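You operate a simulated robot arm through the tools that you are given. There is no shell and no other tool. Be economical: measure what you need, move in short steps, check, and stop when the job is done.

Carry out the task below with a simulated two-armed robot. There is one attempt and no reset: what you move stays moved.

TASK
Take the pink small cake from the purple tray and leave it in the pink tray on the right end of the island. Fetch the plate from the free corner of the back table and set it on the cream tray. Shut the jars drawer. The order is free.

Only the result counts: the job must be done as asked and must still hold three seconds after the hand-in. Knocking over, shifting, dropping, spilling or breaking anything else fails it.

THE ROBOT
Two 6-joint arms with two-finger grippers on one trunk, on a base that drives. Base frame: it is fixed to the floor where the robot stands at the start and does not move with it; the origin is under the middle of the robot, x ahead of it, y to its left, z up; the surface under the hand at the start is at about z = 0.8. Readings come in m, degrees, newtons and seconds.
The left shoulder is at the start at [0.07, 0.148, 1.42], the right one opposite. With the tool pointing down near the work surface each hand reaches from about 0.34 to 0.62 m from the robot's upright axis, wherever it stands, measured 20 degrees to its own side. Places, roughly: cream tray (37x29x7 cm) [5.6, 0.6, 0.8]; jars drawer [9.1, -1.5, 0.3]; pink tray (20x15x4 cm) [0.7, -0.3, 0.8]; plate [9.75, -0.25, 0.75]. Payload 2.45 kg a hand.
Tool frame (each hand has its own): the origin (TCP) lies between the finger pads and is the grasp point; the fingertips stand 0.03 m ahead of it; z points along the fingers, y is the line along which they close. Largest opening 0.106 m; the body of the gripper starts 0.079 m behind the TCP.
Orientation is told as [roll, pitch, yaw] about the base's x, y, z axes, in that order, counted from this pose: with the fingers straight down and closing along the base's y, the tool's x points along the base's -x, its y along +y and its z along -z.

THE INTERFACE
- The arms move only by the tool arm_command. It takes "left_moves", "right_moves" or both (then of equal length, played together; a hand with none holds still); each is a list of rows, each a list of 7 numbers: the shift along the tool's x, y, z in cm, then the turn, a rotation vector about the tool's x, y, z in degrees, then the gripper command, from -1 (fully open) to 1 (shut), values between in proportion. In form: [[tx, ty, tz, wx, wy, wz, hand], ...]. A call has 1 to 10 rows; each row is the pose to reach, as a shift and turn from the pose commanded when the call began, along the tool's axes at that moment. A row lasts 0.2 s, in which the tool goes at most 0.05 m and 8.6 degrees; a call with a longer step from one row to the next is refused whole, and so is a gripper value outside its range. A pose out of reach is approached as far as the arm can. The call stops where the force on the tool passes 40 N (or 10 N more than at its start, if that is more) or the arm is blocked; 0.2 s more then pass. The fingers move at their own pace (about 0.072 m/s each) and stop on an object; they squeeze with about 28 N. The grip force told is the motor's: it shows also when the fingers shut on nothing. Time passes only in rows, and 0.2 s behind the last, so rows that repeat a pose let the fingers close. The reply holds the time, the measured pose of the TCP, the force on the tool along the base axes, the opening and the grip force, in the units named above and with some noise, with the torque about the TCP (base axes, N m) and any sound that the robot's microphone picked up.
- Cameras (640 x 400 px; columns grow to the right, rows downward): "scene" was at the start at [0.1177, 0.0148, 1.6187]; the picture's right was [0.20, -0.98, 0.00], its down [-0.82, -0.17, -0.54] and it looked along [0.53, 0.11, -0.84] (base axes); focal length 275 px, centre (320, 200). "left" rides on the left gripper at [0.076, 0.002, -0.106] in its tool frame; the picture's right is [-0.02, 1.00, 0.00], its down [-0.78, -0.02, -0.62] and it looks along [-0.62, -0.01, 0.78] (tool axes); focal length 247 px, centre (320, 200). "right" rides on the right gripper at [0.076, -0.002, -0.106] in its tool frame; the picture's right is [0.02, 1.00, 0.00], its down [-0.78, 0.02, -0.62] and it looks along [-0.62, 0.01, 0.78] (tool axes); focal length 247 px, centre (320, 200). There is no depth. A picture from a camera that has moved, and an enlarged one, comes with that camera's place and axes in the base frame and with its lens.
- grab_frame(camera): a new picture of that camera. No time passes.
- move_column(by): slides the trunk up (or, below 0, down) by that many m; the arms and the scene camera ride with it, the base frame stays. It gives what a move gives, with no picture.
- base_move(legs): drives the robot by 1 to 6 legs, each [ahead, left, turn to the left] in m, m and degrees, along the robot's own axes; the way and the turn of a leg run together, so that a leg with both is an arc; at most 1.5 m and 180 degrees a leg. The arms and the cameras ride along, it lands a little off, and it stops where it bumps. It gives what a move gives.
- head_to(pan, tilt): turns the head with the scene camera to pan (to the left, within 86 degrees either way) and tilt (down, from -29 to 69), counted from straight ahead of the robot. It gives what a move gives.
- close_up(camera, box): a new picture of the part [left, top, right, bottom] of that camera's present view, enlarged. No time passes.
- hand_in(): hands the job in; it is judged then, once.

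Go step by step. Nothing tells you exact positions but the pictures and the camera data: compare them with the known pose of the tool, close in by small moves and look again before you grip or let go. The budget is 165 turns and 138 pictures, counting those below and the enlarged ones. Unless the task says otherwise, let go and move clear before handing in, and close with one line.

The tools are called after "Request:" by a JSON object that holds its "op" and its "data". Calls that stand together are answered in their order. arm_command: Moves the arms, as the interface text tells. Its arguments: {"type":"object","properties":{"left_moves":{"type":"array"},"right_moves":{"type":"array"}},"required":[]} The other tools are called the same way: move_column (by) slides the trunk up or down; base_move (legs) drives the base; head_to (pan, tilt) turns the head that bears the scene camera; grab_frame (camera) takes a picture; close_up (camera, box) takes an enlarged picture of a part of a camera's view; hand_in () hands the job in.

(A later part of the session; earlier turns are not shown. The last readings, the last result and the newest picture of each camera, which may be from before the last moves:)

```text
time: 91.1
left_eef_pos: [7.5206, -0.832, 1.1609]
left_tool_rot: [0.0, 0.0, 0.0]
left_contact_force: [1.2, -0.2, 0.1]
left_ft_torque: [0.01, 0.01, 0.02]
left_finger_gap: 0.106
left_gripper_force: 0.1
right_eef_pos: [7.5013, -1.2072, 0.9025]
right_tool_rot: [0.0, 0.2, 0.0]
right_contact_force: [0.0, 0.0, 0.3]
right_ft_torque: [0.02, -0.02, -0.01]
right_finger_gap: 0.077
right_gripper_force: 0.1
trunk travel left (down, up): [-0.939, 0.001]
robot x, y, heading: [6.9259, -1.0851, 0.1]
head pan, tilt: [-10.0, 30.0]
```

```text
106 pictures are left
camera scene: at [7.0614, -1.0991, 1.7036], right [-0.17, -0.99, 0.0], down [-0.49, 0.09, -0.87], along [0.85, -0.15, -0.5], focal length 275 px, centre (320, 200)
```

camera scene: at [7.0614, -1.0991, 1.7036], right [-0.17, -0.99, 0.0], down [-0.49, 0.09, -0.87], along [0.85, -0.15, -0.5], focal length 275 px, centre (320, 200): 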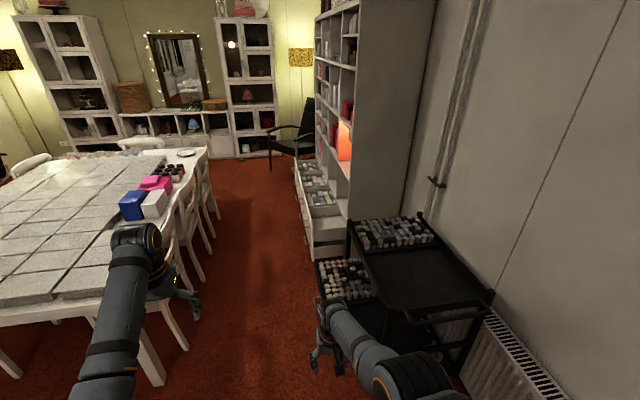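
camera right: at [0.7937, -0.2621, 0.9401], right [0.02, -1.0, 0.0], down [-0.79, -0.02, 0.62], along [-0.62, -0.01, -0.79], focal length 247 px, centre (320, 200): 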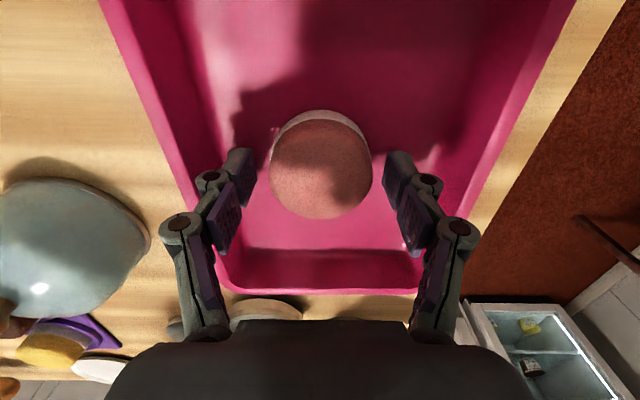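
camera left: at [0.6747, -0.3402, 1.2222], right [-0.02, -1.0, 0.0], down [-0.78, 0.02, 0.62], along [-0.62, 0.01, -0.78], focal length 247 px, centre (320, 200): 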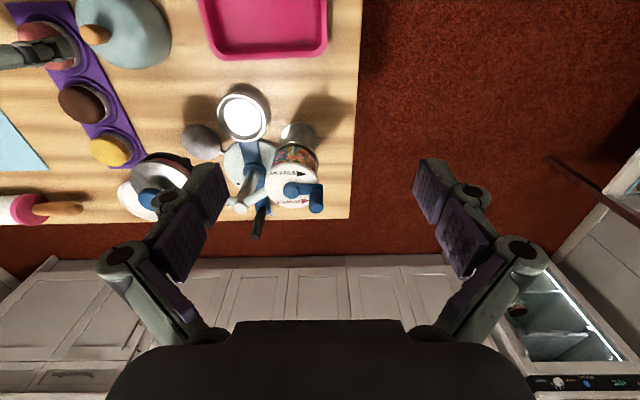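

I see the cabinet's open drawers with jars and the cart before it, plus the plate on the table's near-right back corner. Zooming in.

Request:
{"op": "close_up", "data": {"camera": "scene", "box": [260, 120, 440, 320]}}

Request:
{"op": "close_up", "data": {"camera": "scene", "box": [100, 120, 260, 220]}}

```text
2.00 times, centred on (350, 220) of scene
camera zoom: at [7.0614, -1.0991, 1.7036], right [-0.17, -0.99, 0.0], down [-0.49, 0.09, -0.87], along [0.85, -0.15, -0.5], focal length 549 px, centre (260, 160)
```

zoom: 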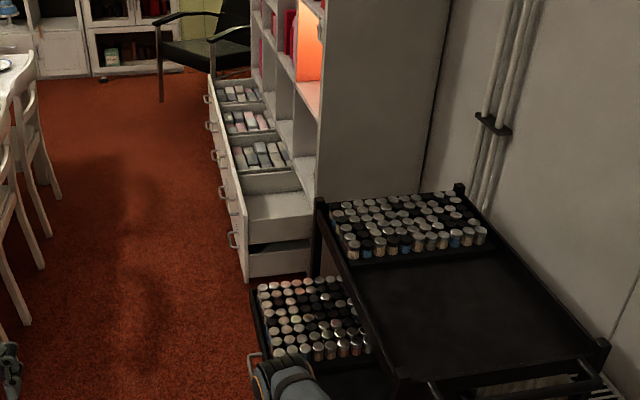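

```text
4.00 times, centred on (180, 170) of scene
camera zoom: at [7.0614, -1.0991, 1.7036], right [-0.17, -0.99, 0.0], down [-0.49, 0.09, -0.87], along [0.85, -0.15, -0.5], focal length 1099 px, centre (880, 320)
```

zoom: 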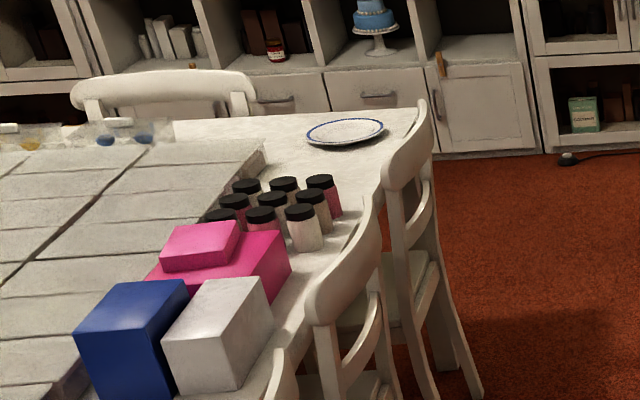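

The drawers need a closer view, but the passage past the cart is narrow; I'll look down to gauge the base's width and the cart.

Request:
{"op": "head_to", "data": {"pan": -60, "tilt": 69}}

Request:
{"op": "grab_frame", "data": {"camera": "scene"}}

Request:
{"op": "grab_frame", "data": {"camera": "right"}}

```text
time: 92.3
left_eef_pos: [7.5199, -0.8319, 1.1623]
left_tool_rot: [0.1, 0.0, 0.0]
left_contact_force: [0.4, 0.7, 0.4]
left_ft_torque: [-0.01, 0.0, 0.02]
left_finger_gap: 0.1061
left_gripper_force: 0.1
right_eef_pos: [7.5016, -1.2066, 0.9036]
right_tool_rot: [0.0, 0.1, 0.1]
right_contact_force: [-0.4, -0.3, 0.7]
right_ft_torque: [-0.01, -0.01, 0.0]
right_finger_gap: 0.0768
right_gripper_force: 0.1
trunk travel left (down, up): [-0.939, 0.001]
robot x, y, heading: [6.9229, -1.0818, -0.0]
head pan, tilt: [-60.0, 68.8]
```

```text
103 pictures are left
camera scene: at [7.0005, -1.132, 1.6521], right [-0.86, -0.5, 0.0], down [-0.47, 0.81, -0.36], along [0.18, -0.31, -0.93], focal length 275 px, centre (320, 200)
```

scene: 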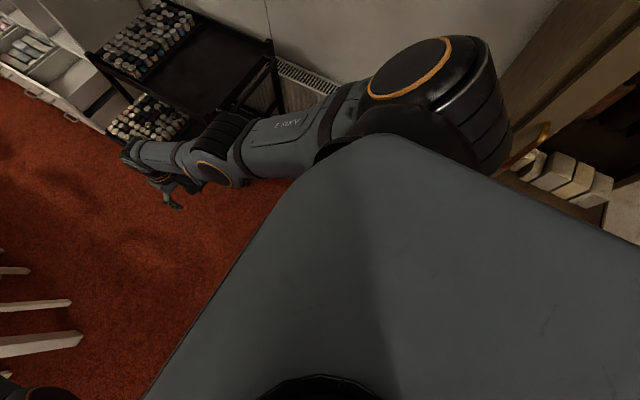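

```text
102 pictures are left
camera right: at [7.4254, -1.209, 1.0103], right [-0.02, 1.0, 0.0], down [0.78, 0.02, 0.62], along [0.62, 0.01, -0.78], focal length 247 px, centre (320, 200)
```

right: 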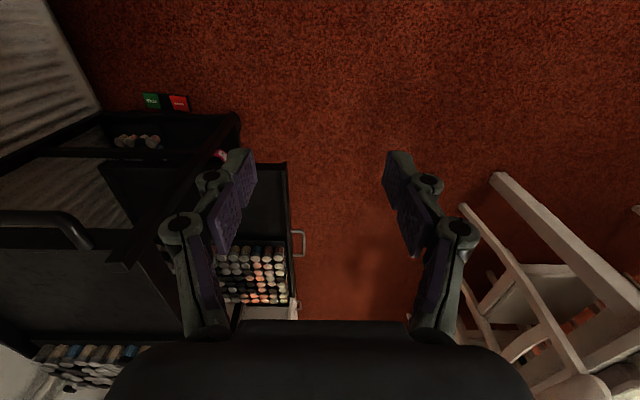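

The white cabinet's first drawer at x≈9.1 is the target; the cart's own drawer protrudes to y≈-1.27. I'll shift to y≈-0.85 and inch forward.

Request:
{"op": "base_move", "data": {"legs": [[0, 0.23, 0], [0.7, 0, 0]]}}

Request:
{"op": "head_to", "data": {"pan": -35, "tilt": 50}}

Request:
{"op": "grab_frame", "data": {"camera": "scene"}}

Request:
{"op": "grab_frame", "data": {"camera": "right"}}

```text
time: 97.5
left_eef_pos: [8.2257, -0.6081, 1.1633]
left_tool_rot: [0.0, 0.0, -0.3]
left_contact_force: [0.0, -0.8, -0.2]
left_ft_torque: [0.0, 0.01, -0.02]
left_finger_gap: 0.1059
left_gripper_force: 0.1
right_eef_pos: [8.2057, -0.9817, 0.9041]
right_tool_rot: [0.0, 0.1, -0.2]
right_contact_force: [0.6, 0.6, -0.4]
right_ft_torque: [0.01, 0.0, -0.01]
right_finger_gap: 0.0768
right_gripper_force: 0.1
trunk travel left (down, up): [-0.939, 0.001]
robot x, y, heading: [7.6287, -0.8574, -0.1]
head pan, tilt: [-60.0, 68.8]
```

```text
time: 98.4
left_eef_pos: [8.2268, -0.6073, 1.162]
left_tool_rot: [0.0, 0.1, -0.3]
left_contact_force: [0.1, -0.6, 0.8]
left_ft_torque: [0.05, -0.01, -0.01]
left_finger_gap: 0.1061
left_gripper_force: 0.1
right_eef_pos: [8.2056, -0.9833, 0.9024]
right_tool_rot: [0.0, 0.3, -0.3]
right_contact_force: [0.1, 0.5, -0.3]
right_ft_torque: [0.0, -0.01, 0.0]
right_finger_gap: 0.0766
right_gripper_force: 0.0
trunk travel left (down, up): [-0.939, 0.001]
robot x, y, heading: [7.625, -0.8532, -0.3]
head pan, tilt: [-35.0, 50.0]
```

```text
101 pictures are left
camera scene: at [7.7405, -0.8997, 1.6739], right [-0.58, -0.82, 0.0], down [-0.63, 0.44, -0.64], along [0.52, -0.37, -0.77], focal length 275 px, centre (320, 200)
```

scene: 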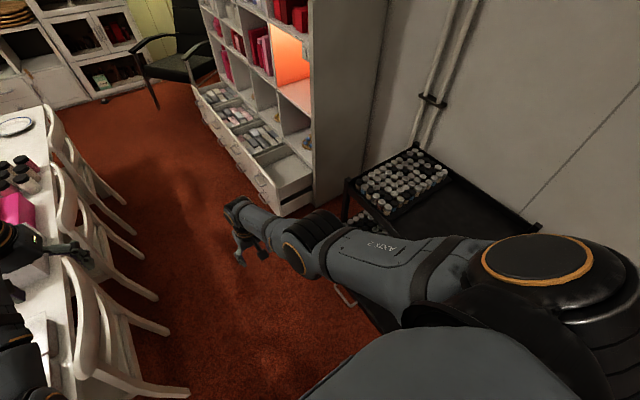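

```text
100 pictures are left
camera right: at [8.1296, -0.9835, 1.0101], right [-0.02, 1.0, 0.0], down [0.78, 0.01, 0.62], along [0.62, 0.01, -0.79], focal length 247 px, centre (320, 200)
```

right: 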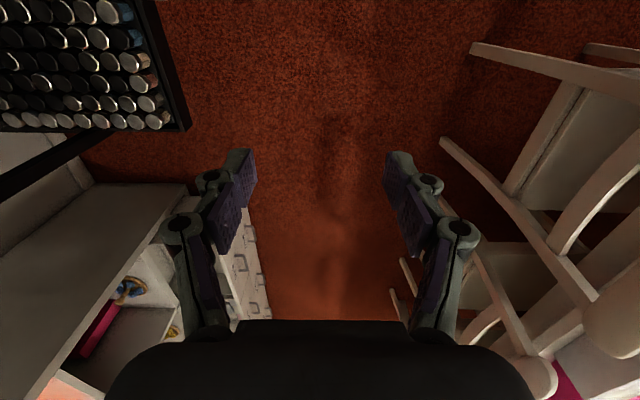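

Zooming on the white cabinet's drawers.

Request:
{"op": "close_up", "data": {"camera": "scene", "box": [180, 70, 340, 230]}}

Request:
{"op": "close_up", "data": {"camera": "right", "box": [100, 180, 300, 330]}}

```text
2.50 times, centred on (260, 150) of scene
camera zoom: at [7.7405, -0.8997, 1.6739], right [-0.58, -0.82, 0.0], down [-0.63, 0.44, -0.64], along [0.52, -0.37, -0.77], focal length 687 px, centre (470, 325)
```

zoom: 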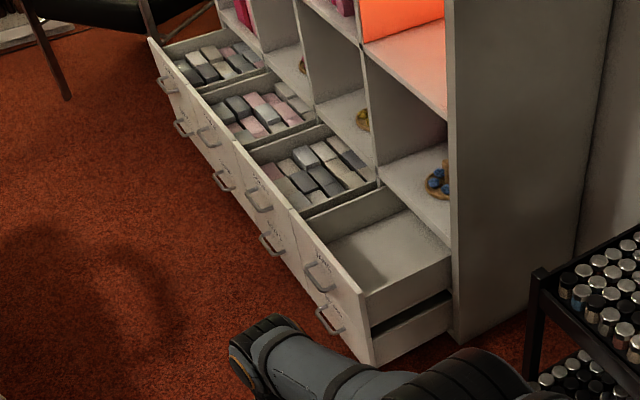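

```text
2.67 times, centred on (200, 255) of right
camera zoom: at [8.1296, -0.9835, 1.0101], right [-0.02, 1.0, 0.0], down [0.78, 0.01, 0.62], along [0.62, 0.01, -0.79], focal length 659 px, centre (640, 53)
```

zoom: 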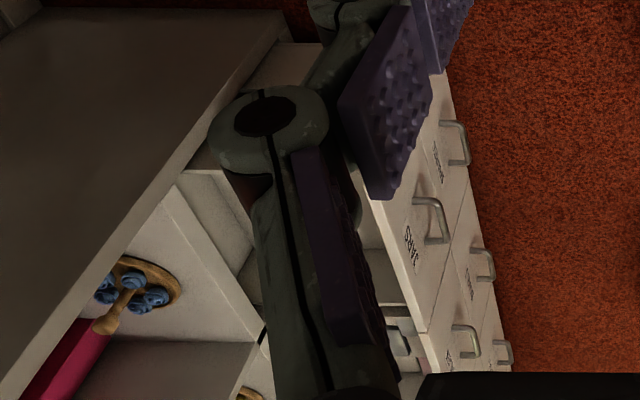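

Two rows of four drawers, all open, each with a label by its handle. I need to read the labels; moving on past the cart.

Request:
{"op": "base_move", "data": {"legs": [[0.7, 0.02, 0]]}}

Request:
{"op": "head_to", "data": {"pan": -50, "tilt": 55}}

Request:
{"op": "grab_frame", "data": {"camera": "scene"}}

```text
time: 102.2
left_eef_pos: [8.9089, -0.574, 1.1638]
left_tool_rot: [0.0, 0.0, 0.8]
left_contact_force: [-0.7, -0.3, 0.5]
left_ft_torque: [-0.03, 0.0, 0.04]
left_finger_gap: 0.1056
left_gripper_force: 0.1
right_eef_pos: [8.8941, -0.9477, 0.9036]
right_tool_rot: [0.0, 0.1, 0.9]
right_contact_force: [-1.2, -0.9, 0.0]
right_ft_torque: [-0.03, 0.0, 0.01]
right_finger_gap: 0.0771
right_gripper_force: 0.0
trunk travel left (down, up): [-0.939, 0.001]
robot x, y, heading: [8.3177, -0.8337, 1.0]
head pan, tilt: [-35.0, 50.0]
```

```text
time: 103.0
left_eef_pos: [8.9097, -0.5725, 1.1629]
left_tool_rot: [0.0, 0.0, 0.8]
left_contact_force: [0.5, 0.0, -0.3]
left_ft_torque: [-0.02, 0.01, 0.01]
left_finger_gap: 0.1061
left_gripper_force: 0.1
right_eef_pos: [8.8952, -0.9482, 0.9021]
right_tool_rot: [0.0, 0.2, 0.9]
right_contact_force: [-0.6, 0.5, -0.1]
right_ft_torque: [0.01, 0.0, 0.02]
right_finger_gap: 0.0767
right_gripper_force: 0.0
trunk travel left (down, up): [-0.939, 0.001]
robot x, y, heading: [8.3146, -0.8314, 0.8]
head pan, tilt: [-50.0, 55.0]
```

```text
97 pictures are left
camera scene: at [8.4124, -0.8858, 1.6675], right [-0.76, -0.65, 0.0], down [-0.54, 0.62, -0.57], along [0.37, -0.43, -0.82], focal length 275 px, centre (320, 200)
```

scene: 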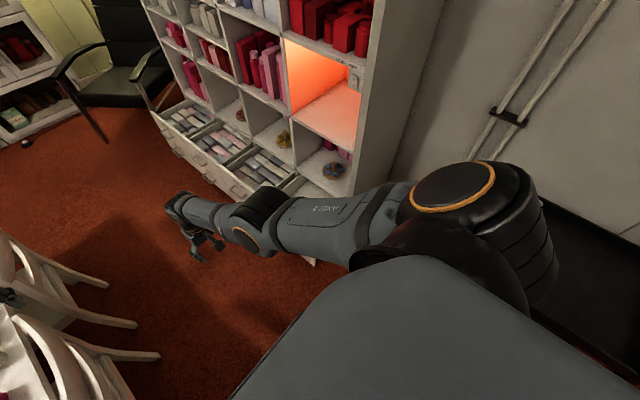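

Moving on to x≈9.1 and turning right to face the drawers.

Request:
{"op": "base_move", "data": {"legs": [[0.78, 0.05, 0], [0, 0, -90]]}}

Request:
{"op": "head_to", "data": {"pan": 0, "tilt": 60}}

Request:
{"op": "grab_frame", "data": {"camera": "scene"}}

Request:
{"op": "grab_frame", "data": {"camera": "right"}}

```text
time: 111.2
left_eef_pos: [9.3531, -1.3774, 1.1631]
left_tool_rot: [0.0, 0.0, -91.6]
left_contact_force: [-0.6, -1.0, -0.6]
left_ft_torque: [0.03, -0.01, 0.0]
left_finger_gap: 0.1058
left_gripper_force: 0.1
right_eef_pos: [8.9797, -1.3484, 0.9044]
right_tool_rot: [0.0, 0.0, -91.6]
right_contact_force: [-0.6, 0.2, -0.8]
right_ft_torque: [-0.01, -0.04, 0.0]
right_finger_gap: 0.077
right_gripper_force: 0.1
trunk travel left (down, up): [-0.939, 0.001]
robot x, y, heading: [9.117, -0.7715, -91.4]
head pan, tilt: [-50.0, 55.0]
```

```text
time: 112.3
left_eef_pos: [9.3534, -1.3772, 1.163]
left_tool_rot: [0.0, 0.1, -91.5]
left_contact_force: [0.1, 0.2, -0.1]
left_ft_torque: [-0.01, -0.01, -0.01]
left_finger_gap: 0.1061
left_gripper_force: 0.0
right_eef_pos: [8.9793, -1.3481, 0.9036]
right_tool_rot: [0.1, 0.1, -91.6]
right_contact_force: [0.5, -0.2, 0.2]
right_ft_torque: [0.01, 0.03, -0.04]
right_finger_gap: 0.0768
right_gripper_force: 0.1
trunk travel left (down, up): [-0.939, 0.001]
robot x, y, heading: [9.1169, -0.7758, -91.2]
head pan, tilt: [0.0, 60.0]
```

```text
96 pictures are left
camera scene: at [9.1137, -0.8897, 1.6615], right [-1.0, 0.03, 0.0], down [0.02, 0.87, -0.5], along [-0.01, -0.5, -0.87], focal length 275 px, centre (320, 200)
```

scene: 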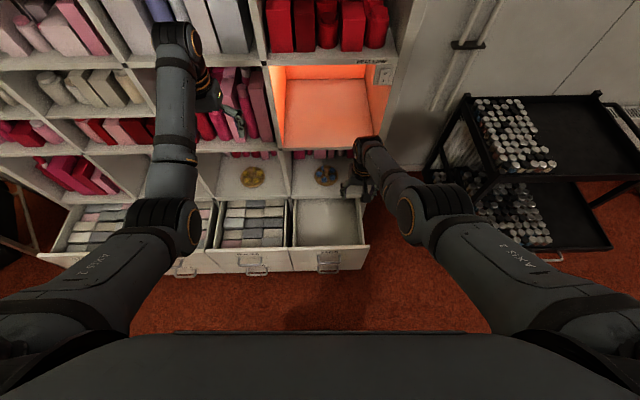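

```text
95 pictures are left
camera right: at [8.9802, -1.2726, 1.0102], right [1.0, 0.0, 0.0], down [0.0, -0.78, 0.62], along [0.0, -0.62, -0.78], focal length 247 px, centre (320, 200)
```

right: 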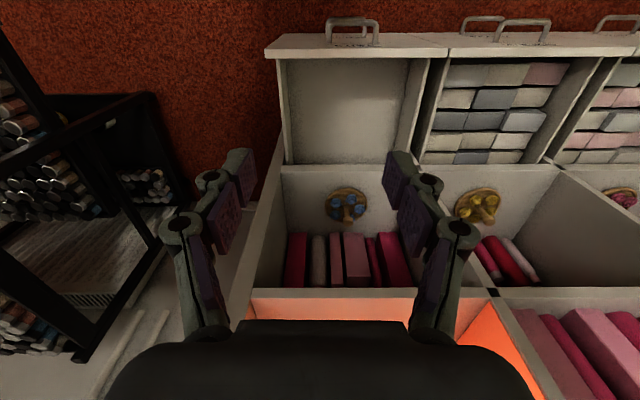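

Request:
{"op": "close_up", "data": {"camera": "scene", "box": [160, 190, 380, 330]}}

Request:
{"op": "close_up", "data": {"camera": "right", "box": [260, 0, 640, 180]}}

```text
2.86 times, centred on (270, 260) of scene
camera zoom: at [9.1137, -0.8897, 1.6615], right [-1.0, 0.03, 0.0], down [0.02, 0.87, -0.5], along [-0.01, -0.5, -0.87], focal length 785 px, centre (463, 29)
```

zoom: 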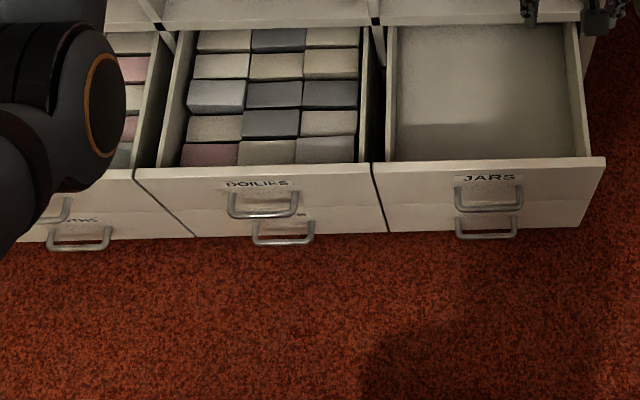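

```text
1.68 times, centred on (450, 90) of right
camera zoom: at [8.9802, -1.2726, 1.0102], right [1.0, 0.0, 0.0], down [0.0, -0.78, 0.62], along [0.0, -0.62, -0.78], focal length 416 px, centre (101, 385)
```

zoom: 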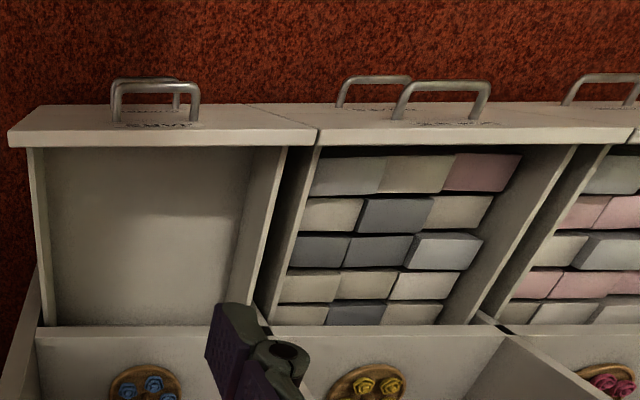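

"JARS" is the upper drawer of the near column, its front top edge at about y=-1.335, z=0.45, spanning x 8.90–9.22. I'll pull both hands back toward the body before lowering the trunk.

Request:
{"op": "arm_command", "data": {"left_moves": [[2, 0, 4.5, 0, 0, 0, -1], [4, 0, 9, 0, 0, 0, -1], [6, 0, 13.5, 0, 0, 0, -1], [8, 0, 18, 0, 0, 0, -1], [11, 0, 21, 0, 0, 0, -1], [15, 0, 22, 0, 0, 0, -1]], "right_moves": [[3, 0, 0, 0, 0, 0, 0], [6, 0, 0, 0, 0, 0, 0.5], [9, 0, 0, 0, 0, 0, 1], [12, 0, 0, 0, 0, 0, 1], [15, 0, 0, 0, 0, 0, 1], [15, 0, 0, 0, 0, 0, 1]]}}

```text
time: 113.9
left_eef_pos: [9.358, -1.2276, 0.9444]
left_tool_rot: [0.0, -0.1, -91.5]
left_contact_force: [0.4, -0.1, -0.5]
left_ft_torque: [0.03, 0.01, 0.0]
left_finger_gap: 0.1063
left_gripper_force: 0.0
right_eef_pos: [8.9516, -1.2063, 0.9021]
right_tool_rot: [-2.9, -0.6, -91.6]
right_contact_force: [0.2, 0.1, 0.9]
right_ft_torque: [0.01, 0.01, -0.02]
right_finger_gap: 0.0
right_gripper_force: 28.2
trunk travel left (down, up): [-0.939, 0.001]
robot x, y, heading: [9.1177, -0.7747, -91.4]
head pan, tilt: [0.0, 60.0]
stopped in row 6 (right hand): the arm was blocked; the commanded pose is now the measured one
```

Lowering the trunk in stages toward drawer height.

Request:
{"op": "move_column", "data": {"by": -0.3}}

Request:
{"op": "grab_frame", "data": {"camera": "scene"}}

Request:
{"op": "grab_frame", "data": {"camera": "right"}}

```text
time: 116.9
left_eef_pos: [9.3574, -1.2279, 0.6434]
left_tool_rot: [0.1, 0.0, -91.6]
left_contact_force: [0.3, -0.4, -0.5]
left_ft_torque: [-0.03, 0.0, 0.01]
left_finger_gap: 0.1062
left_gripper_force: 0.0
right_eef_pos: [8.9549, -1.2048, 0.6035]
right_tool_rot: [-2.9, -0.8, -91.6]
right_contact_force: [-0.8, 0.6, -0.3]
right_ft_torque: [0.0, -0.06, -0.02]
right_finger_gap: 0.0
right_gripper_force: 28.1
trunk travel left (down, up): [-0.639, 0.301]
robot x, y, heading: [9.1168, -0.7712, -91.5]
head pan, tilt: [0.0, 60.0]
```

```text
92 pictures are left
camera scene: at [9.1136, -0.8893, 1.3615], right [-1.0, 0.03, 0.0], down [0.02, 0.87, -0.5], along [-0.01, -0.5, -0.87], focal length 275 px, centre (320, 200)
```

scene: 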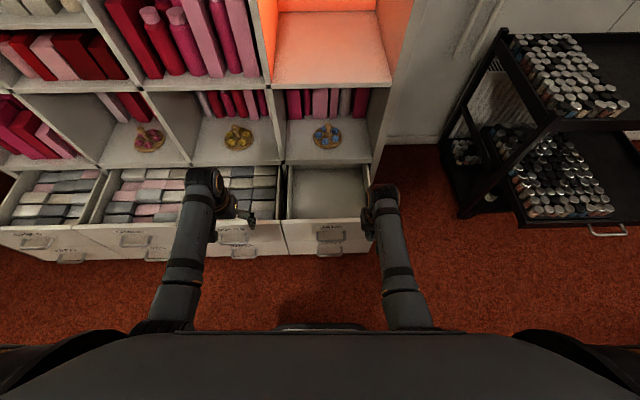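

```text
91 pictures are left
camera right: at [8.9595, -1.1275, 0.7096], right [1.0, -0.01, -0.05], down [0.03, -0.78, 0.63], along [-0.04, -0.63, -0.78], focal length 247 px, centre (320, 200)
```

right: 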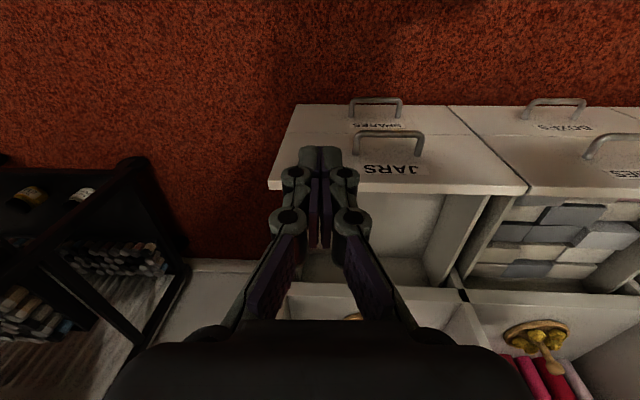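

"JARS" is confirmed as the upper front. Lowering further so the fist is level with the upper part of its front, left of the handle.

Request:
{"op": "move_column", "data": {"by": -0.175}}

Request:
{"op": "grab_frame", "data": {"camera": "right"}}

Request:
{"op": "grab_frame", "data": {"camera": "left"}}

```text
time: 118.9
left_eef_pos: [9.3593, -1.2288, 0.469]
left_tool_rot: [0.1, 0.1, -91.5]
left_contact_force: [1.1, -0.2, 0.6]
left_ft_torque: [-0.02, 0.01, 0.0]
left_finger_gap: 0.1059
left_gripper_force: 0.0
right_eef_pos: [8.9552, -1.2037, 0.4285]
right_tool_rot: [-2.8, -0.6, -91.6]
right_contact_force: [0.6, -0.5, -0.3]
right_ft_torque: [-0.01, -0.01, 0.01]
right_finger_gap: 0.0001
right_gripper_force: 27.8
trunk travel left (down, up): [-0.464, 0.476]
robot x, y, heading: [9.1162, -0.7777, -91.3]
head pan, tilt: [0.0, 60.0]
```

```text
90 pictures are left
camera right: at [8.9595, -1.1274, 0.5345], right [1.0, -0.01, -0.05], down [0.03, -0.78, 0.63], along [-0.04, -0.63, -0.78], focal length 247 px, centre (320, 200)
```

right: 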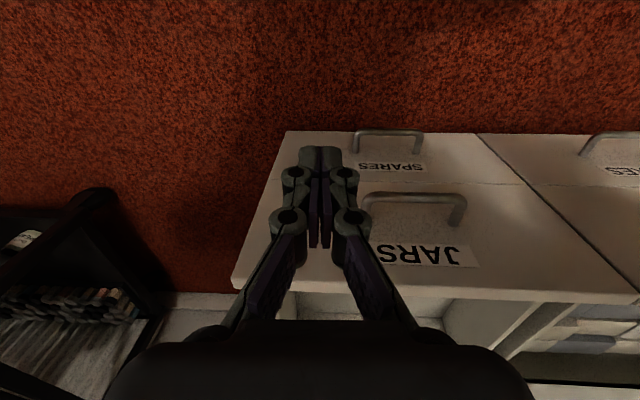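

```text
89 pictures are left
camera left: at [9.3625, -1.1519, 0.5747], right [1.0, -0.05, 0.0], down [-0.04, -0.78, 0.62], along [-0.03, -0.62, -0.78], focal length 247 px, centre (320, 200)
```

left: 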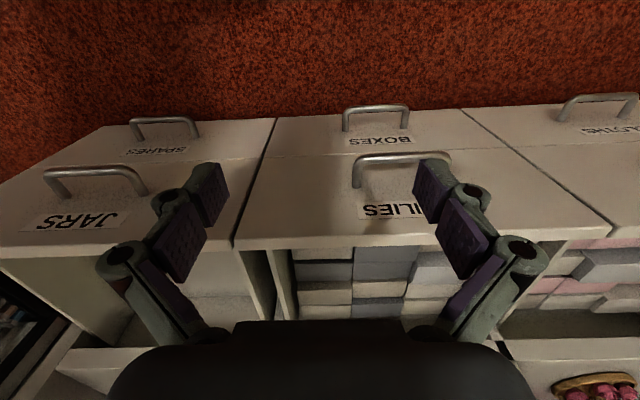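

The drawer front spans about z 0.23–0.41 at y≈-1.345. I'll lower the right fist to z≈0.37 and raise the left hand away.

Request:
{"op": "arm_command", "data": {"right_moves": [[0, -0.5, 3, 0, 0, 0, 1], [0, -1, 5.5, 0, 0, 0, 1]], "left_moves": [[0, 0, -4, 0, 0, 0, 0], [0, 0, -8, 0, 0, 0, 1]]}}

Request:
{"op": "grab_frame", "data": {"camera": "right"}}

```text
time: 119.5
left_eef_pos: [9.3577, -1.2288, 0.547]
left_tool_rot: [0.0, 0.0, -91.5]
left_contact_force: [0.3, -0.3, 0.3]
left_ft_torque: [0.01, -0.04, 0.03]
left_finger_gap: 0.0345
left_gripper_force: 2.3
right_eef_pos: [8.9433, -1.2053, 0.3747]
right_tool_rot: [-2.6, -0.7, -91.6]
right_contact_force: [-0.5, 0.0, -0.2]
right_ft_torque: [0.02, -0.01, -0.01]
right_finger_gap: 0.0
right_gripper_force: 27.8
trunk travel left (down, up): [-0.464, 0.476]
robot x, y, heading: [9.1158, -0.7741, -91.5]
head pan, tilt: [0.0, 60.0]
```

```text
88 pictures are left
camera right: at [8.948, -1.1281, 0.48], right [1.0, -0.01, -0.05], down [0.02, -0.78, 0.63], along [-0.04, -0.63, -0.78], focal length 247 px, centre (320, 200)
```

right: 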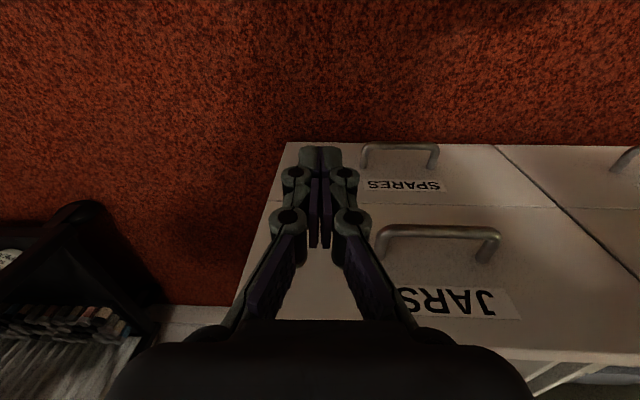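

Now pushing forward with the arm.

Request:
{"op": "arm_command", "data": {"right_moves": [[-4, 0, 0, 0, 0, 0, 1], [-8, 0, 0, 0, 0, 0, 1], [-11, 0, 0, 0, 0, 0, 1], [-13, 0, 0, 0, 0, 0, 1], [-15, 0, 0, 0, 0, 0, 1], [-17, 0, 0, 0, 0, 0, 1]]}}

Request:
{"op": "grab_frame", "data": {"camera": "right"}}

```text
time: 120.9
left_eef_pos: [9.3584, -1.2275, 0.5478]
left_tool_rot: [0.0, -0.1, -91.5]
left_contact_force: [-0.1, -0.5, 0.0]
left_ft_torque: [-0.01, -0.01, 0.01]
left_finger_gap: 0.0
left_gripper_force: 28.3
right_eef_pos: [8.9342, -1.3271, 0.3898]
right_tool_rot: [-2.7, -0.7, -91.6]
right_contact_force: [-0.7, 0.0, 0.1]
right_ft_torque: [0.0, 0.03, 0.03]
right_finger_gap: 0.0
right_gripper_force: 28.2
right hand out of reach, approached as far as the arm can: row 4, 5, 6
trunk travel left (down, up): [-0.464, 0.476]
robot x, y, heading: [9.1166, -0.7725, -91.5]
head pan, tilt: [0.0, 60.0]
```

```text
87 pictures are left
camera right: at [8.94, -1.2496, 0.495], right [1.0, -0.01, -0.05], down [0.02, -0.78, 0.63], along [-0.04, -0.63, -0.78], focal length 247 px, centre (320, 200)
```

right: 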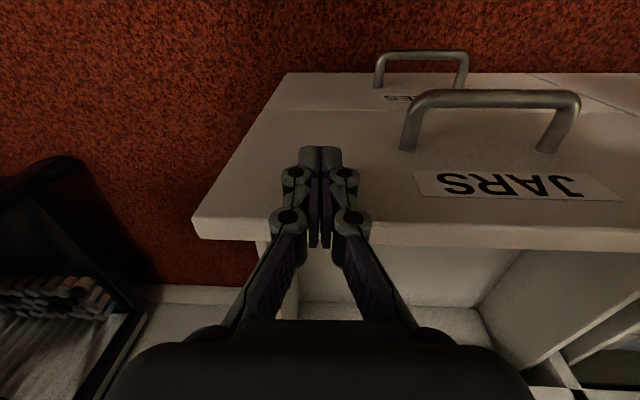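

The arm is at its reach limit just before contact; I'll lower the trunk 2 cm and drive the base slowly forward to push.

Request:
{"op": "move_column", "data": {"by": -0.02}}

Request:
{"op": "base_move", "data": {"legs": [[0.08, 0, 0]]}}

Request:
{"op": "grab_frame", "data": {"camera": "right"}}

Request:
{"op": "grab_frame", "data": {"camera": "scene"}}

```text
time: 121.6
left_eef_pos: [9.3585, -1.2281, 0.5276]
left_tool_rot: [0.0, -0.1, -91.5]
left_contact_force: [-0.2, 0.5, -0.7]
left_ft_torque: [0.01, -0.03, -0.03]
left_finger_gap: 0.0001
left_gripper_force: 27.9
right_eef_pos: [8.9345, -1.3262, 0.3701]
right_tool_rot: [-2.7, -0.7, -91.7]
right_contact_force: [-0.4, -0.1, -0.2]
right_ft_torque: [-0.01, 0.02, 0.02]
right_finger_gap: 0.0001
right_gripper_force: 27.7
trunk travel left (down, up): [-0.444, 0.496]
robot x, y, heading: [9.1175, -0.7689, -91.4]
head pan, tilt: [0.0, 60.0]
```

```text
time: 122.6
left_eef_pos: [9.3575, -1.3068, 0.5252]
left_tool_rot: [-0.1, 0.0, -91.5]
left_contact_force: [-0.5, -0.3, -0.2]
left_ft_torque: [0.04, 0.03, -0.01]
left_finger_gap: 0.0001
left_gripper_force: 28.1
right_eef_pos: [8.9312, -1.4068, 0.3678]
right_tool_rot: [-2.7, -0.6, -91.5]
right_contact_force: [0.3, -0.7, -0.2]
right_ft_torque: [-0.01, 0.02, 0.03]
right_finger_gap: 0.0001
right_gripper_force: 28.3
trunk travel left (down, up): [-0.444, 0.496]
robot x, y, heading: [9.1149, -0.8557, -91.4]
head pan, tilt: [0.0, 60.0]
```

```text
86 pictures are left
camera right: at [8.9381, -1.3295, 0.4743], right [1.0, -0.01, -0.05], down [0.03, -0.78, 0.63], along [-0.04, -0.63, -0.78], focal length 247 px, centre (320, 200)
```

right: 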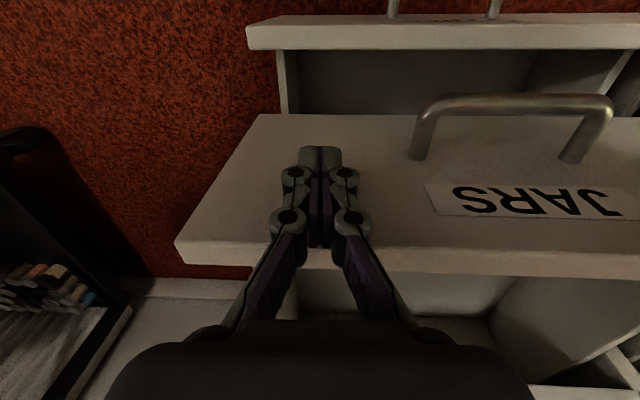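

```text
85 pictures are left
camera scene: at [9.1116, -0.9702, 1.1663], right [-1.0, 0.03, 0.0], down [0.02, 0.87, -0.5], along [-0.01, -0.5, -0.87], focal length 275 px, centre (320, 200)
```

scene: 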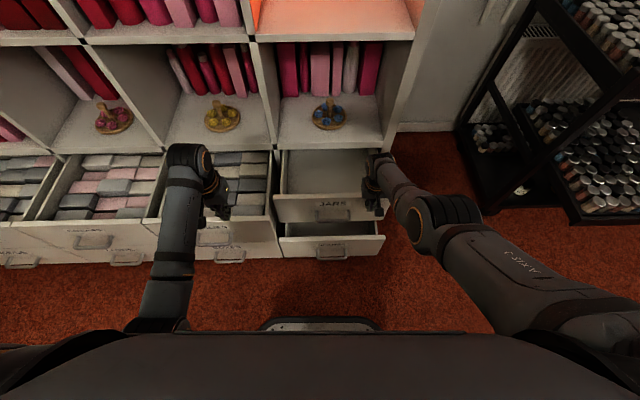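

The JARS drawer is sliding in alone. Continuing to push.

Request:
{"op": "base_move", "data": {"legs": [[0.1, 0, 0]]}}

Request:
{"op": "grab_frame", "data": {"camera": "right"}}

Request:
{"op": "grab_frame", "data": {"camera": "scene"}}

```text
time: 123.8
left_eef_pos: [9.3556, -1.4052, 0.5254]
left_tool_rot: [0.1, 0.2, -91.3]
left_contact_force: [0.3, -0.5, -0.6]
left_ft_torque: [0.03, -0.02, 0.0]
left_finger_gap: 0.0
left_gripper_force: 28.2
right_eef_pos: [8.9306, -1.5041, 0.3682]
right_tool_rot: [-2.7, -0.7, -91.5]
right_contact_force: [-0.3, 0.7, -0.6]
right_ft_torque: [0.0, -0.03, -0.02]
right_finger_gap: 0.0001
right_gripper_force: 28.8
trunk travel left (down, up): [-0.444, 0.496]
robot x, y, heading: [9.1133, -0.9513, -91.4]
head pan, tilt: [0.0, 60.0]
```

```text
84 pictures are left
camera right: at [8.9363, -1.4276, 0.4742], right [1.0, -0.01, -0.05], down [0.03, -0.78, 0.63], along [-0.04, -0.63, -0.78], focal length 247 px, centre (320, 200)
```

right: 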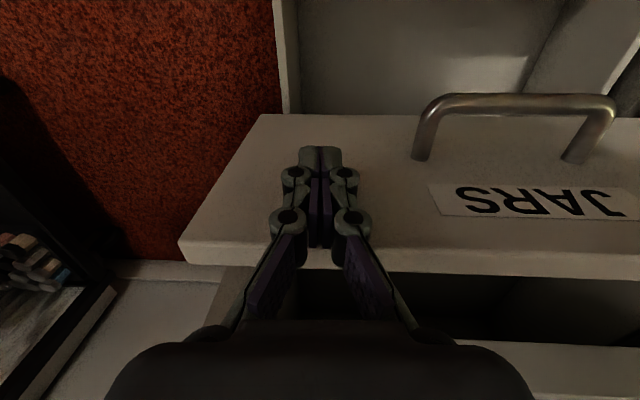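

```text
83 pictures are left
camera scene: at [9.1094, -1.068, 1.1663], right [-1.0, 0.02, 0.0], down [0.02, 0.87, -0.5], along [-0.01, -0.5, -0.87], focal length 275 px, centre (320, 200)
```

scene: 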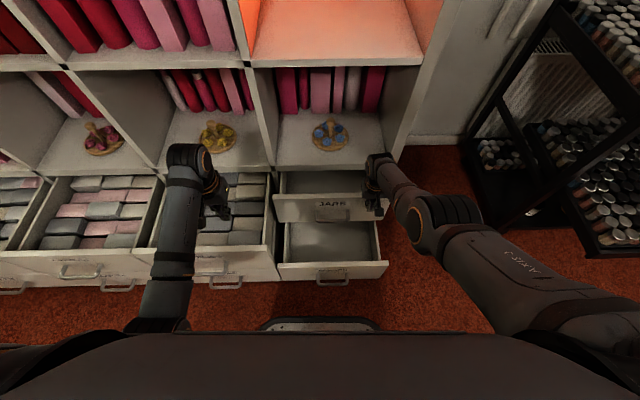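

Request:
{"op": "base_move", "data": {"legs": [[0.05, 0, 0]]}}

Request:
{"op": "grab_frame", "data": {"camera": "right"}}

```text
time: 124.7
left_eef_pos: [9.3537, -1.4572, 0.5265]
left_tool_rot: [0.1, 0.1, -91.4]
left_contact_force: [-0.9, -0.3, -0.6]
left_ft_torque: [0.04, 0.02, -0.01]
left_finger_gap: 0.0
left_gripper_force: 28.1
right_eef_pos: [8.9289, -1.5544, 0.3682]
right_tool_rot: [-2.7, -0.6, -91.6]
right_contact_force: [0.4, 0.5, -0.7]
right_ft_torque: [0.04, 0.03, -0.02]
right_finger_gap: 0.0002
right_gripper_force: 28.7
trunk travel left (down, up): [-0.444, 0.496]
robot x, y, heading: [9.1138, -1.0019, -91.5]
head pan, tilt: [0.0, 60.0]
```

```text
82 pictures are left
camera right: at [8.9344, -1.4775, 0.4741], right [1.0, -0.01, -0.05], down [0.03, -0.78, 0.63], along [-0.04, -0.63, -0.78], focal length 247 px, centre (320, 200)
```

right: 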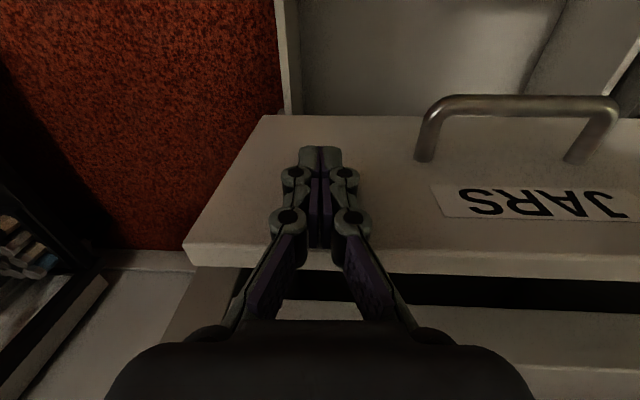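

Request:
{"op": "base_move", "data": {"legs": [[0.025, 0, 0]]}}

Request:
{"op": "grab_frame", "data": {"camera": "right"}}

```text
time: 125.5
left_eef_pos: [9.3539, -1.4804, 0.5268]
left_tool_rot: [0.0, 0.0, -91.4]
left_contact_force: [1.0, -0.7, -0.9]
left_ft_torque: [0.03, -0.02, 0.02]
left_finger_gap: 0.0
left_gripper_force: 27.9
right_eef_pos: [8.9289, -1.5786, 0.3681]
right_tool_rot: [-2.6, -0.6, -91.6]
right_contact_force: [0.6, 1.4, -0.5]
right_ft_torque: [0.02, -0.04, -0.03]
right_finger_gap: 0.0001
right_gripper_force: 27.9
trunk travel left (down, up): [-0.444, 0.496]
robot x, y, heading: [9.1107, -1.0232, -91.4]
head pan, tilt: [0.0, 60.0]
```

```text
81 pictures are left
camera right: at [8.9337, -1.5024, 0.4741], right [1.0, -0.01, -0.05], down [0.03, -0.78, 0.63], along [-0.04, -0.63, -0.78], focal length 247 px, centre (320, 200)
```

right: 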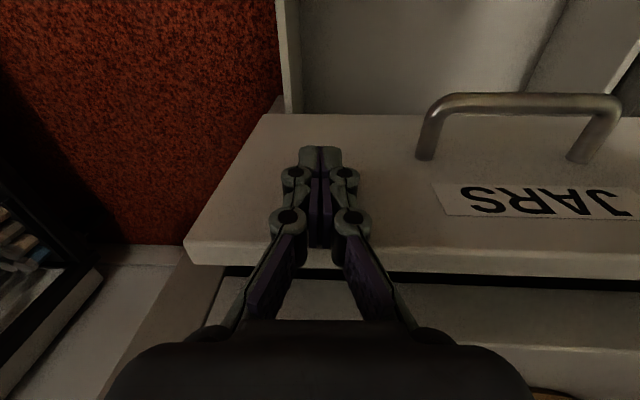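

Request:
{"op": "base_move", "data": {"legs": [[0.012, 0, 0]]}}

Request:
{"op": "grab_frame", "data": {"camera": "right"}}

```text
time: 126.2
left_eef_pos: [9.3524, -1.4935, 0.5263]
left_tool_rot: [0.1, 0.0, -91.4]
left_contact_force: [0.0, -0.3, -0.5]
left_ft_torque: [-0.01, -0.02, -0.03]
left_finger_gap: 0.0
left_gripper_force: 28.0
right_eef_pos: [8.9266, -1.5912, 0.3689]
right_tool_rot: [-2.7, -0.6, -91.6]
right_contact_force: [0.6, 0.5, -0.5]
right_ft_torque: [0.02, 0.03, 0.02]
right_finger_gap: 0.0
right_gripper_force: 28.7
trunk travel left (down, up): [-0.444, 0.496]
robot x, y, heading: [9.1104, -1.0356, -91.3]
head pan, tilt: [0.0, 60.0]
```

```text
80 pictures are left
camera right: at [8.9332, -1.5141, 0.4745], right [1.0, -0.01, -0.05], down [0.03, -0.78, 0.63], along [-0.04, -0.63, -0.78], focal length 247 px, centre (320, 200)
```

right: 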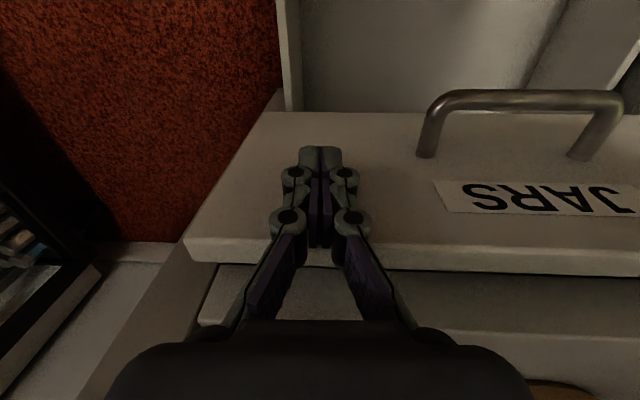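

Request:
{"op": "base_move", "data": {"legs": [[0.012, 0, 0]]}}

Request:
{"op": "grab_frame", "data": {"camera": "right"}}

```text
time: 127.0
left_eef_pos: [9.3527, -1.5042, 0.526]
left_tool_rot: [0.0, 0.0, -91.4]
left_contact_force: [0.9, 0.2, -0.7]
left_ft_torque: [0.0, 0.02, 0.0]
left_finger_gap: 0.0001
left_gripper_force: 27.6
right_eef_pos: [8.928, -1.6047, 0.3689]
right_tool_rot: [-2.8, -0.8, -91.6]
right_contact_force: [-0.2, 0.3, -0.4]
right_ft_torque: [0.02, 0.01, -0.01]
right_finger_gap: 0.0
right_gripper_force: 28.4
trunk travel left (down, up): [-0.444, 0.496]
robot x, y, heading: [9.1081, -1.0528, -91.4]
head pan, tilt: [0.0, 60.0]
```

```text
79 pictures are left
camera right: at [8.933, -1.5265, 0.4745], right [1.0, -0.01, -0.05], down [0.03, -0.78, 0.63], along [-0.04, -0.63, -0.78], focal length 247 px, centre (320, 200)
```

right: 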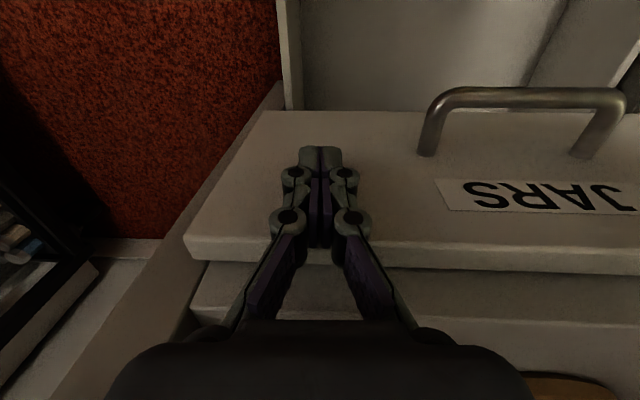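

Request:
{"op": "grab_frame", "data": {"camera": "scene"}}

Request:
{"op": "close_up", "data": {"camera": "scene", "box": [230, 170, 410, 340]}}

```text
78 pictures are left
camera scene: at [9.1068, -1.1665, 1.1664], right [-1.0, 0.02, 0.0], down [0.02, 0.87, -0.5], along [-0.01, -0.5, -0.87], focal length 275 px, centre (320, 200)
```

scene: 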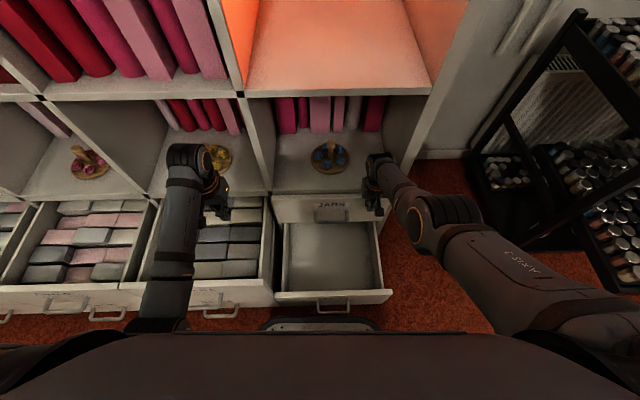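

```text
2.35 times, centred on (320, 255) of scene
camera zoom: at [9.1068, -1.1665, 1.1664], right [-1.0, 0.02, 0.0], down [0.02, 0.87, -0.5], along [-0.01, -0.5, -0.87], focal length 646 px, centre (320, 71)
```

zoom: 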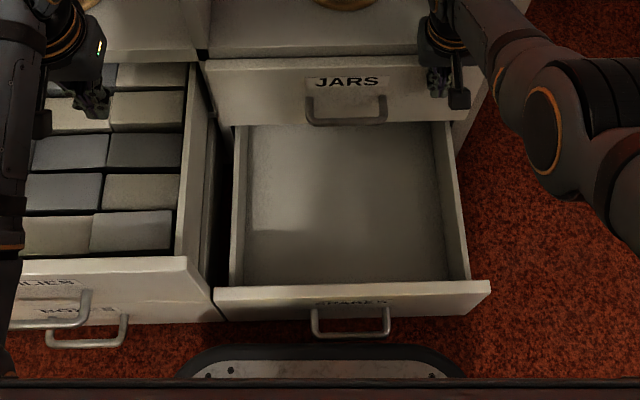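

The base is nearly at the SPARES handle, so no more driving. I'll lower the trunk a little and press the remaining bit with the arm until force is felt.

Request:
{"op": "move_column", "data": {"by": -0.03}}

Request:
{"op": "arm_command", "data": {"right_moves": [[-0.5, 0, -1, 0, 0, 0, 1], [-1, 0, -2, 0, 0, 0, 1], [-1.5, 0, -2, 0, 0, 0, 1], [-2, 0, -2, 0, 0, 0, 1], [-2.5, 0, -2, 0, 0, 0, 1]]}}

Request:
{"op": "grab_frame", "data": {"camera": "right"}}

```text
time: 127.8
left_eef_pos: [9.3516, -1.5043, 0.4969]
left_tool_rot: [-0.1, 0.1, -91.5]
left_contact_force: [-0.4, 0.4, 0.1]
left_ft_torque: [-0.02, -0.02, -0.02]
left_finger_gap: 0.0002
left_gripper_force: 27.6
right_eef_pos: [8.9264, -1.6031, 0.3387]
right_tool_rot: [-2.8, -0.7, -91.7]
right_contact_force: [-0.5, 0.0, 0.0]
right_ft_torque: [-0.02, -0.03, -0.03]
right_finger_gap: 0.0
right_gripper_force: 28.9
trunk travel left (down, up): [-0.414, 0.526]
robot x, y, heading: [9.1089, -1.0527, -91.3]
head pan, tilt: [0.0, 60.0]
```

```text
time: 128.4
left_eef_pos: [9.3525, -1.5049, 0.4971]
left_tool_rot: [0.0, 0.0, -91.4]
left_contact_force: [-0.6, 0.9, 0.2]
left_ft_torque: [-0.01, -0.01, 0.02]
left_finger_gap: 0.0002
left_gripper_force: 28.4
right_eef_pos: [8.9281, -1.6039, 0.3521]
right_tool_rot: [-2.9, 0.7, -91.5]
right_contact_force: [0.1, 2.1, 0.4]
right_ft_torque: [-0.07, 0.04, 0.01]
right_finger_gap: 0.0
right_gripper_force: 28.4
trunk travel left (down, up): [-0.414, 0.526]
robot x, y, heading: [9.1102, -1.0511, -91.5]
head pan, tilt: [0.0, 60.0]
stopped in row 3 (right hand): the force on the tool passed its limit at 45 N (the readings are from after the stop); the commanded pose is now the measured one
```

```text
76 pictures are left
camera right: at [8.933, -1.5288, 0.4597], right [1.0, 0.0, -0.05], down [0.03, -0.79, 0.61], along [-0.04, -0.61, -0.79], focal length 247 px, centre (320, 200)
```

right: 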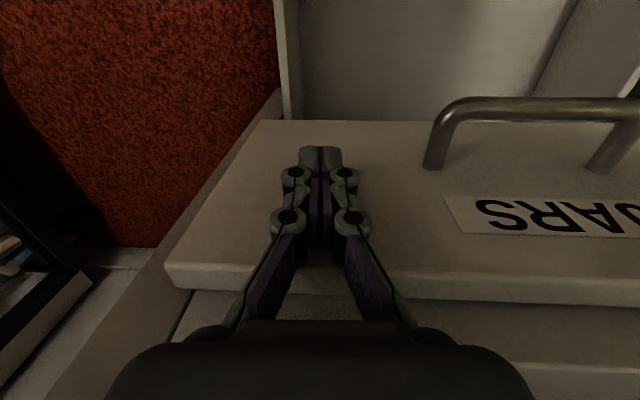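

The push met 45 N without further motion, so the drawer looks shut. Backing off to verify.

Request:
{"op": "base_move", "data": {"legs": [[-0.25, 0, 0]]}}

Request:
{"op": "move_column", "data": {"by": 0.3}}

Request:
{"op": "grab_frame", "data": {"camera": "scene"}}

Request:
{"op": "close_up", "data": {"camera": "scene", "box": [240, 160, 400, 290]}}

```text
time: 130.2
left_eef_pos: [9.3595, -1.2559, 0.4966]
left_tool_rot: [0.0, -0.2, -91.5]
left_contact_force: [-0.1, 0.7, 1.2]
left_ft_torque: [-0.01, 0.01, 0.01]
left_finger_gap: 0.0001
left_gripper_force: 28.0
right_eef_pos: [8.9347, -1.3565, 0.353]
right_tool_rot: [-2.8, 0.5, -91.4]
right_contact_force: [-0.2, -0.1, 0.9]
right_ft_torque: [0.01, -0.02, -0.02]
right_finger_gap: 0.0
right_gripper_force: 28.8
trunk travel left (down, up): [-0.414, 0.526]
robot x, y, heading: [9.1166, -0.8044, -91.6]
head pan, tilt: [0.0, 60.0]
```

```text
time: 133.2
left_eef_pos: [9.3586, -1.2578, 0.7959]
left_tool_rot: [0.0, 0.0, -91.4]
left_contact_force: [-0.2, 0.2, 0.2]
left_ft_torque: [0.01, 0.01, -0.01]
left_finger_gap: 0.0001
left_gripper_force: 28.0
right_eef_pos: [8.9347, -1.3569, 0.6519]
right_tool_rot: [-2.8, 0.6, -91.5]
right_contact_force: [0.9, -0.3, 0.3]
right_ft_torque: [-0.01, 0.03, 0.02]
right_finger_gap: 0.0
right_gripper_force: 28.3
trunk travel left (down, up): [-0.714, 0.226]
robot x, y, heading: [9.118, -0.8024, -91.2]
head pan, tilt: [0.0, 60.0]
```

```text
75 pictures are left
camera scene: at [9.113, -0.9182, 1.4364], right [-1.0, 0.02, 0.0], down [0.02, 0.87, -0.5], along [-0.01, -0.5, -0.87], focal length 275 px, centre (320, 200)
```

scene: 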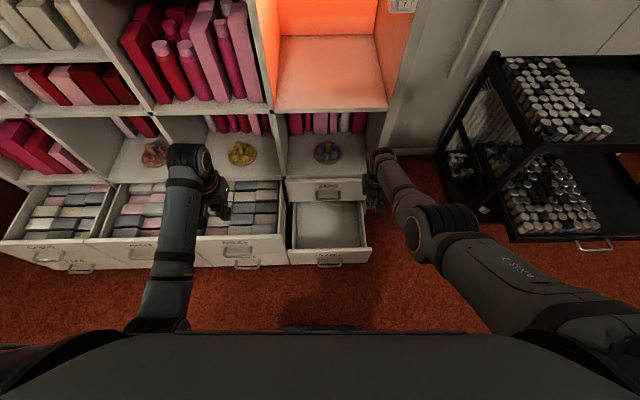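

```text
3.08 times, centred on (320, 225) of scene
camera zoom: at [9.113, -0.9182, 1.4364], right [-1.0, 0.02, 0.0], down [0.02, 0.87, -0.5], along [-0.01, -0.5, -0.87], focal length 845 px, centre (320, 123)
```

zoom: 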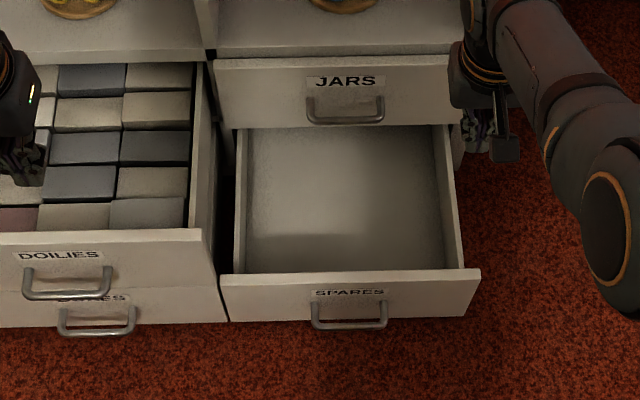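

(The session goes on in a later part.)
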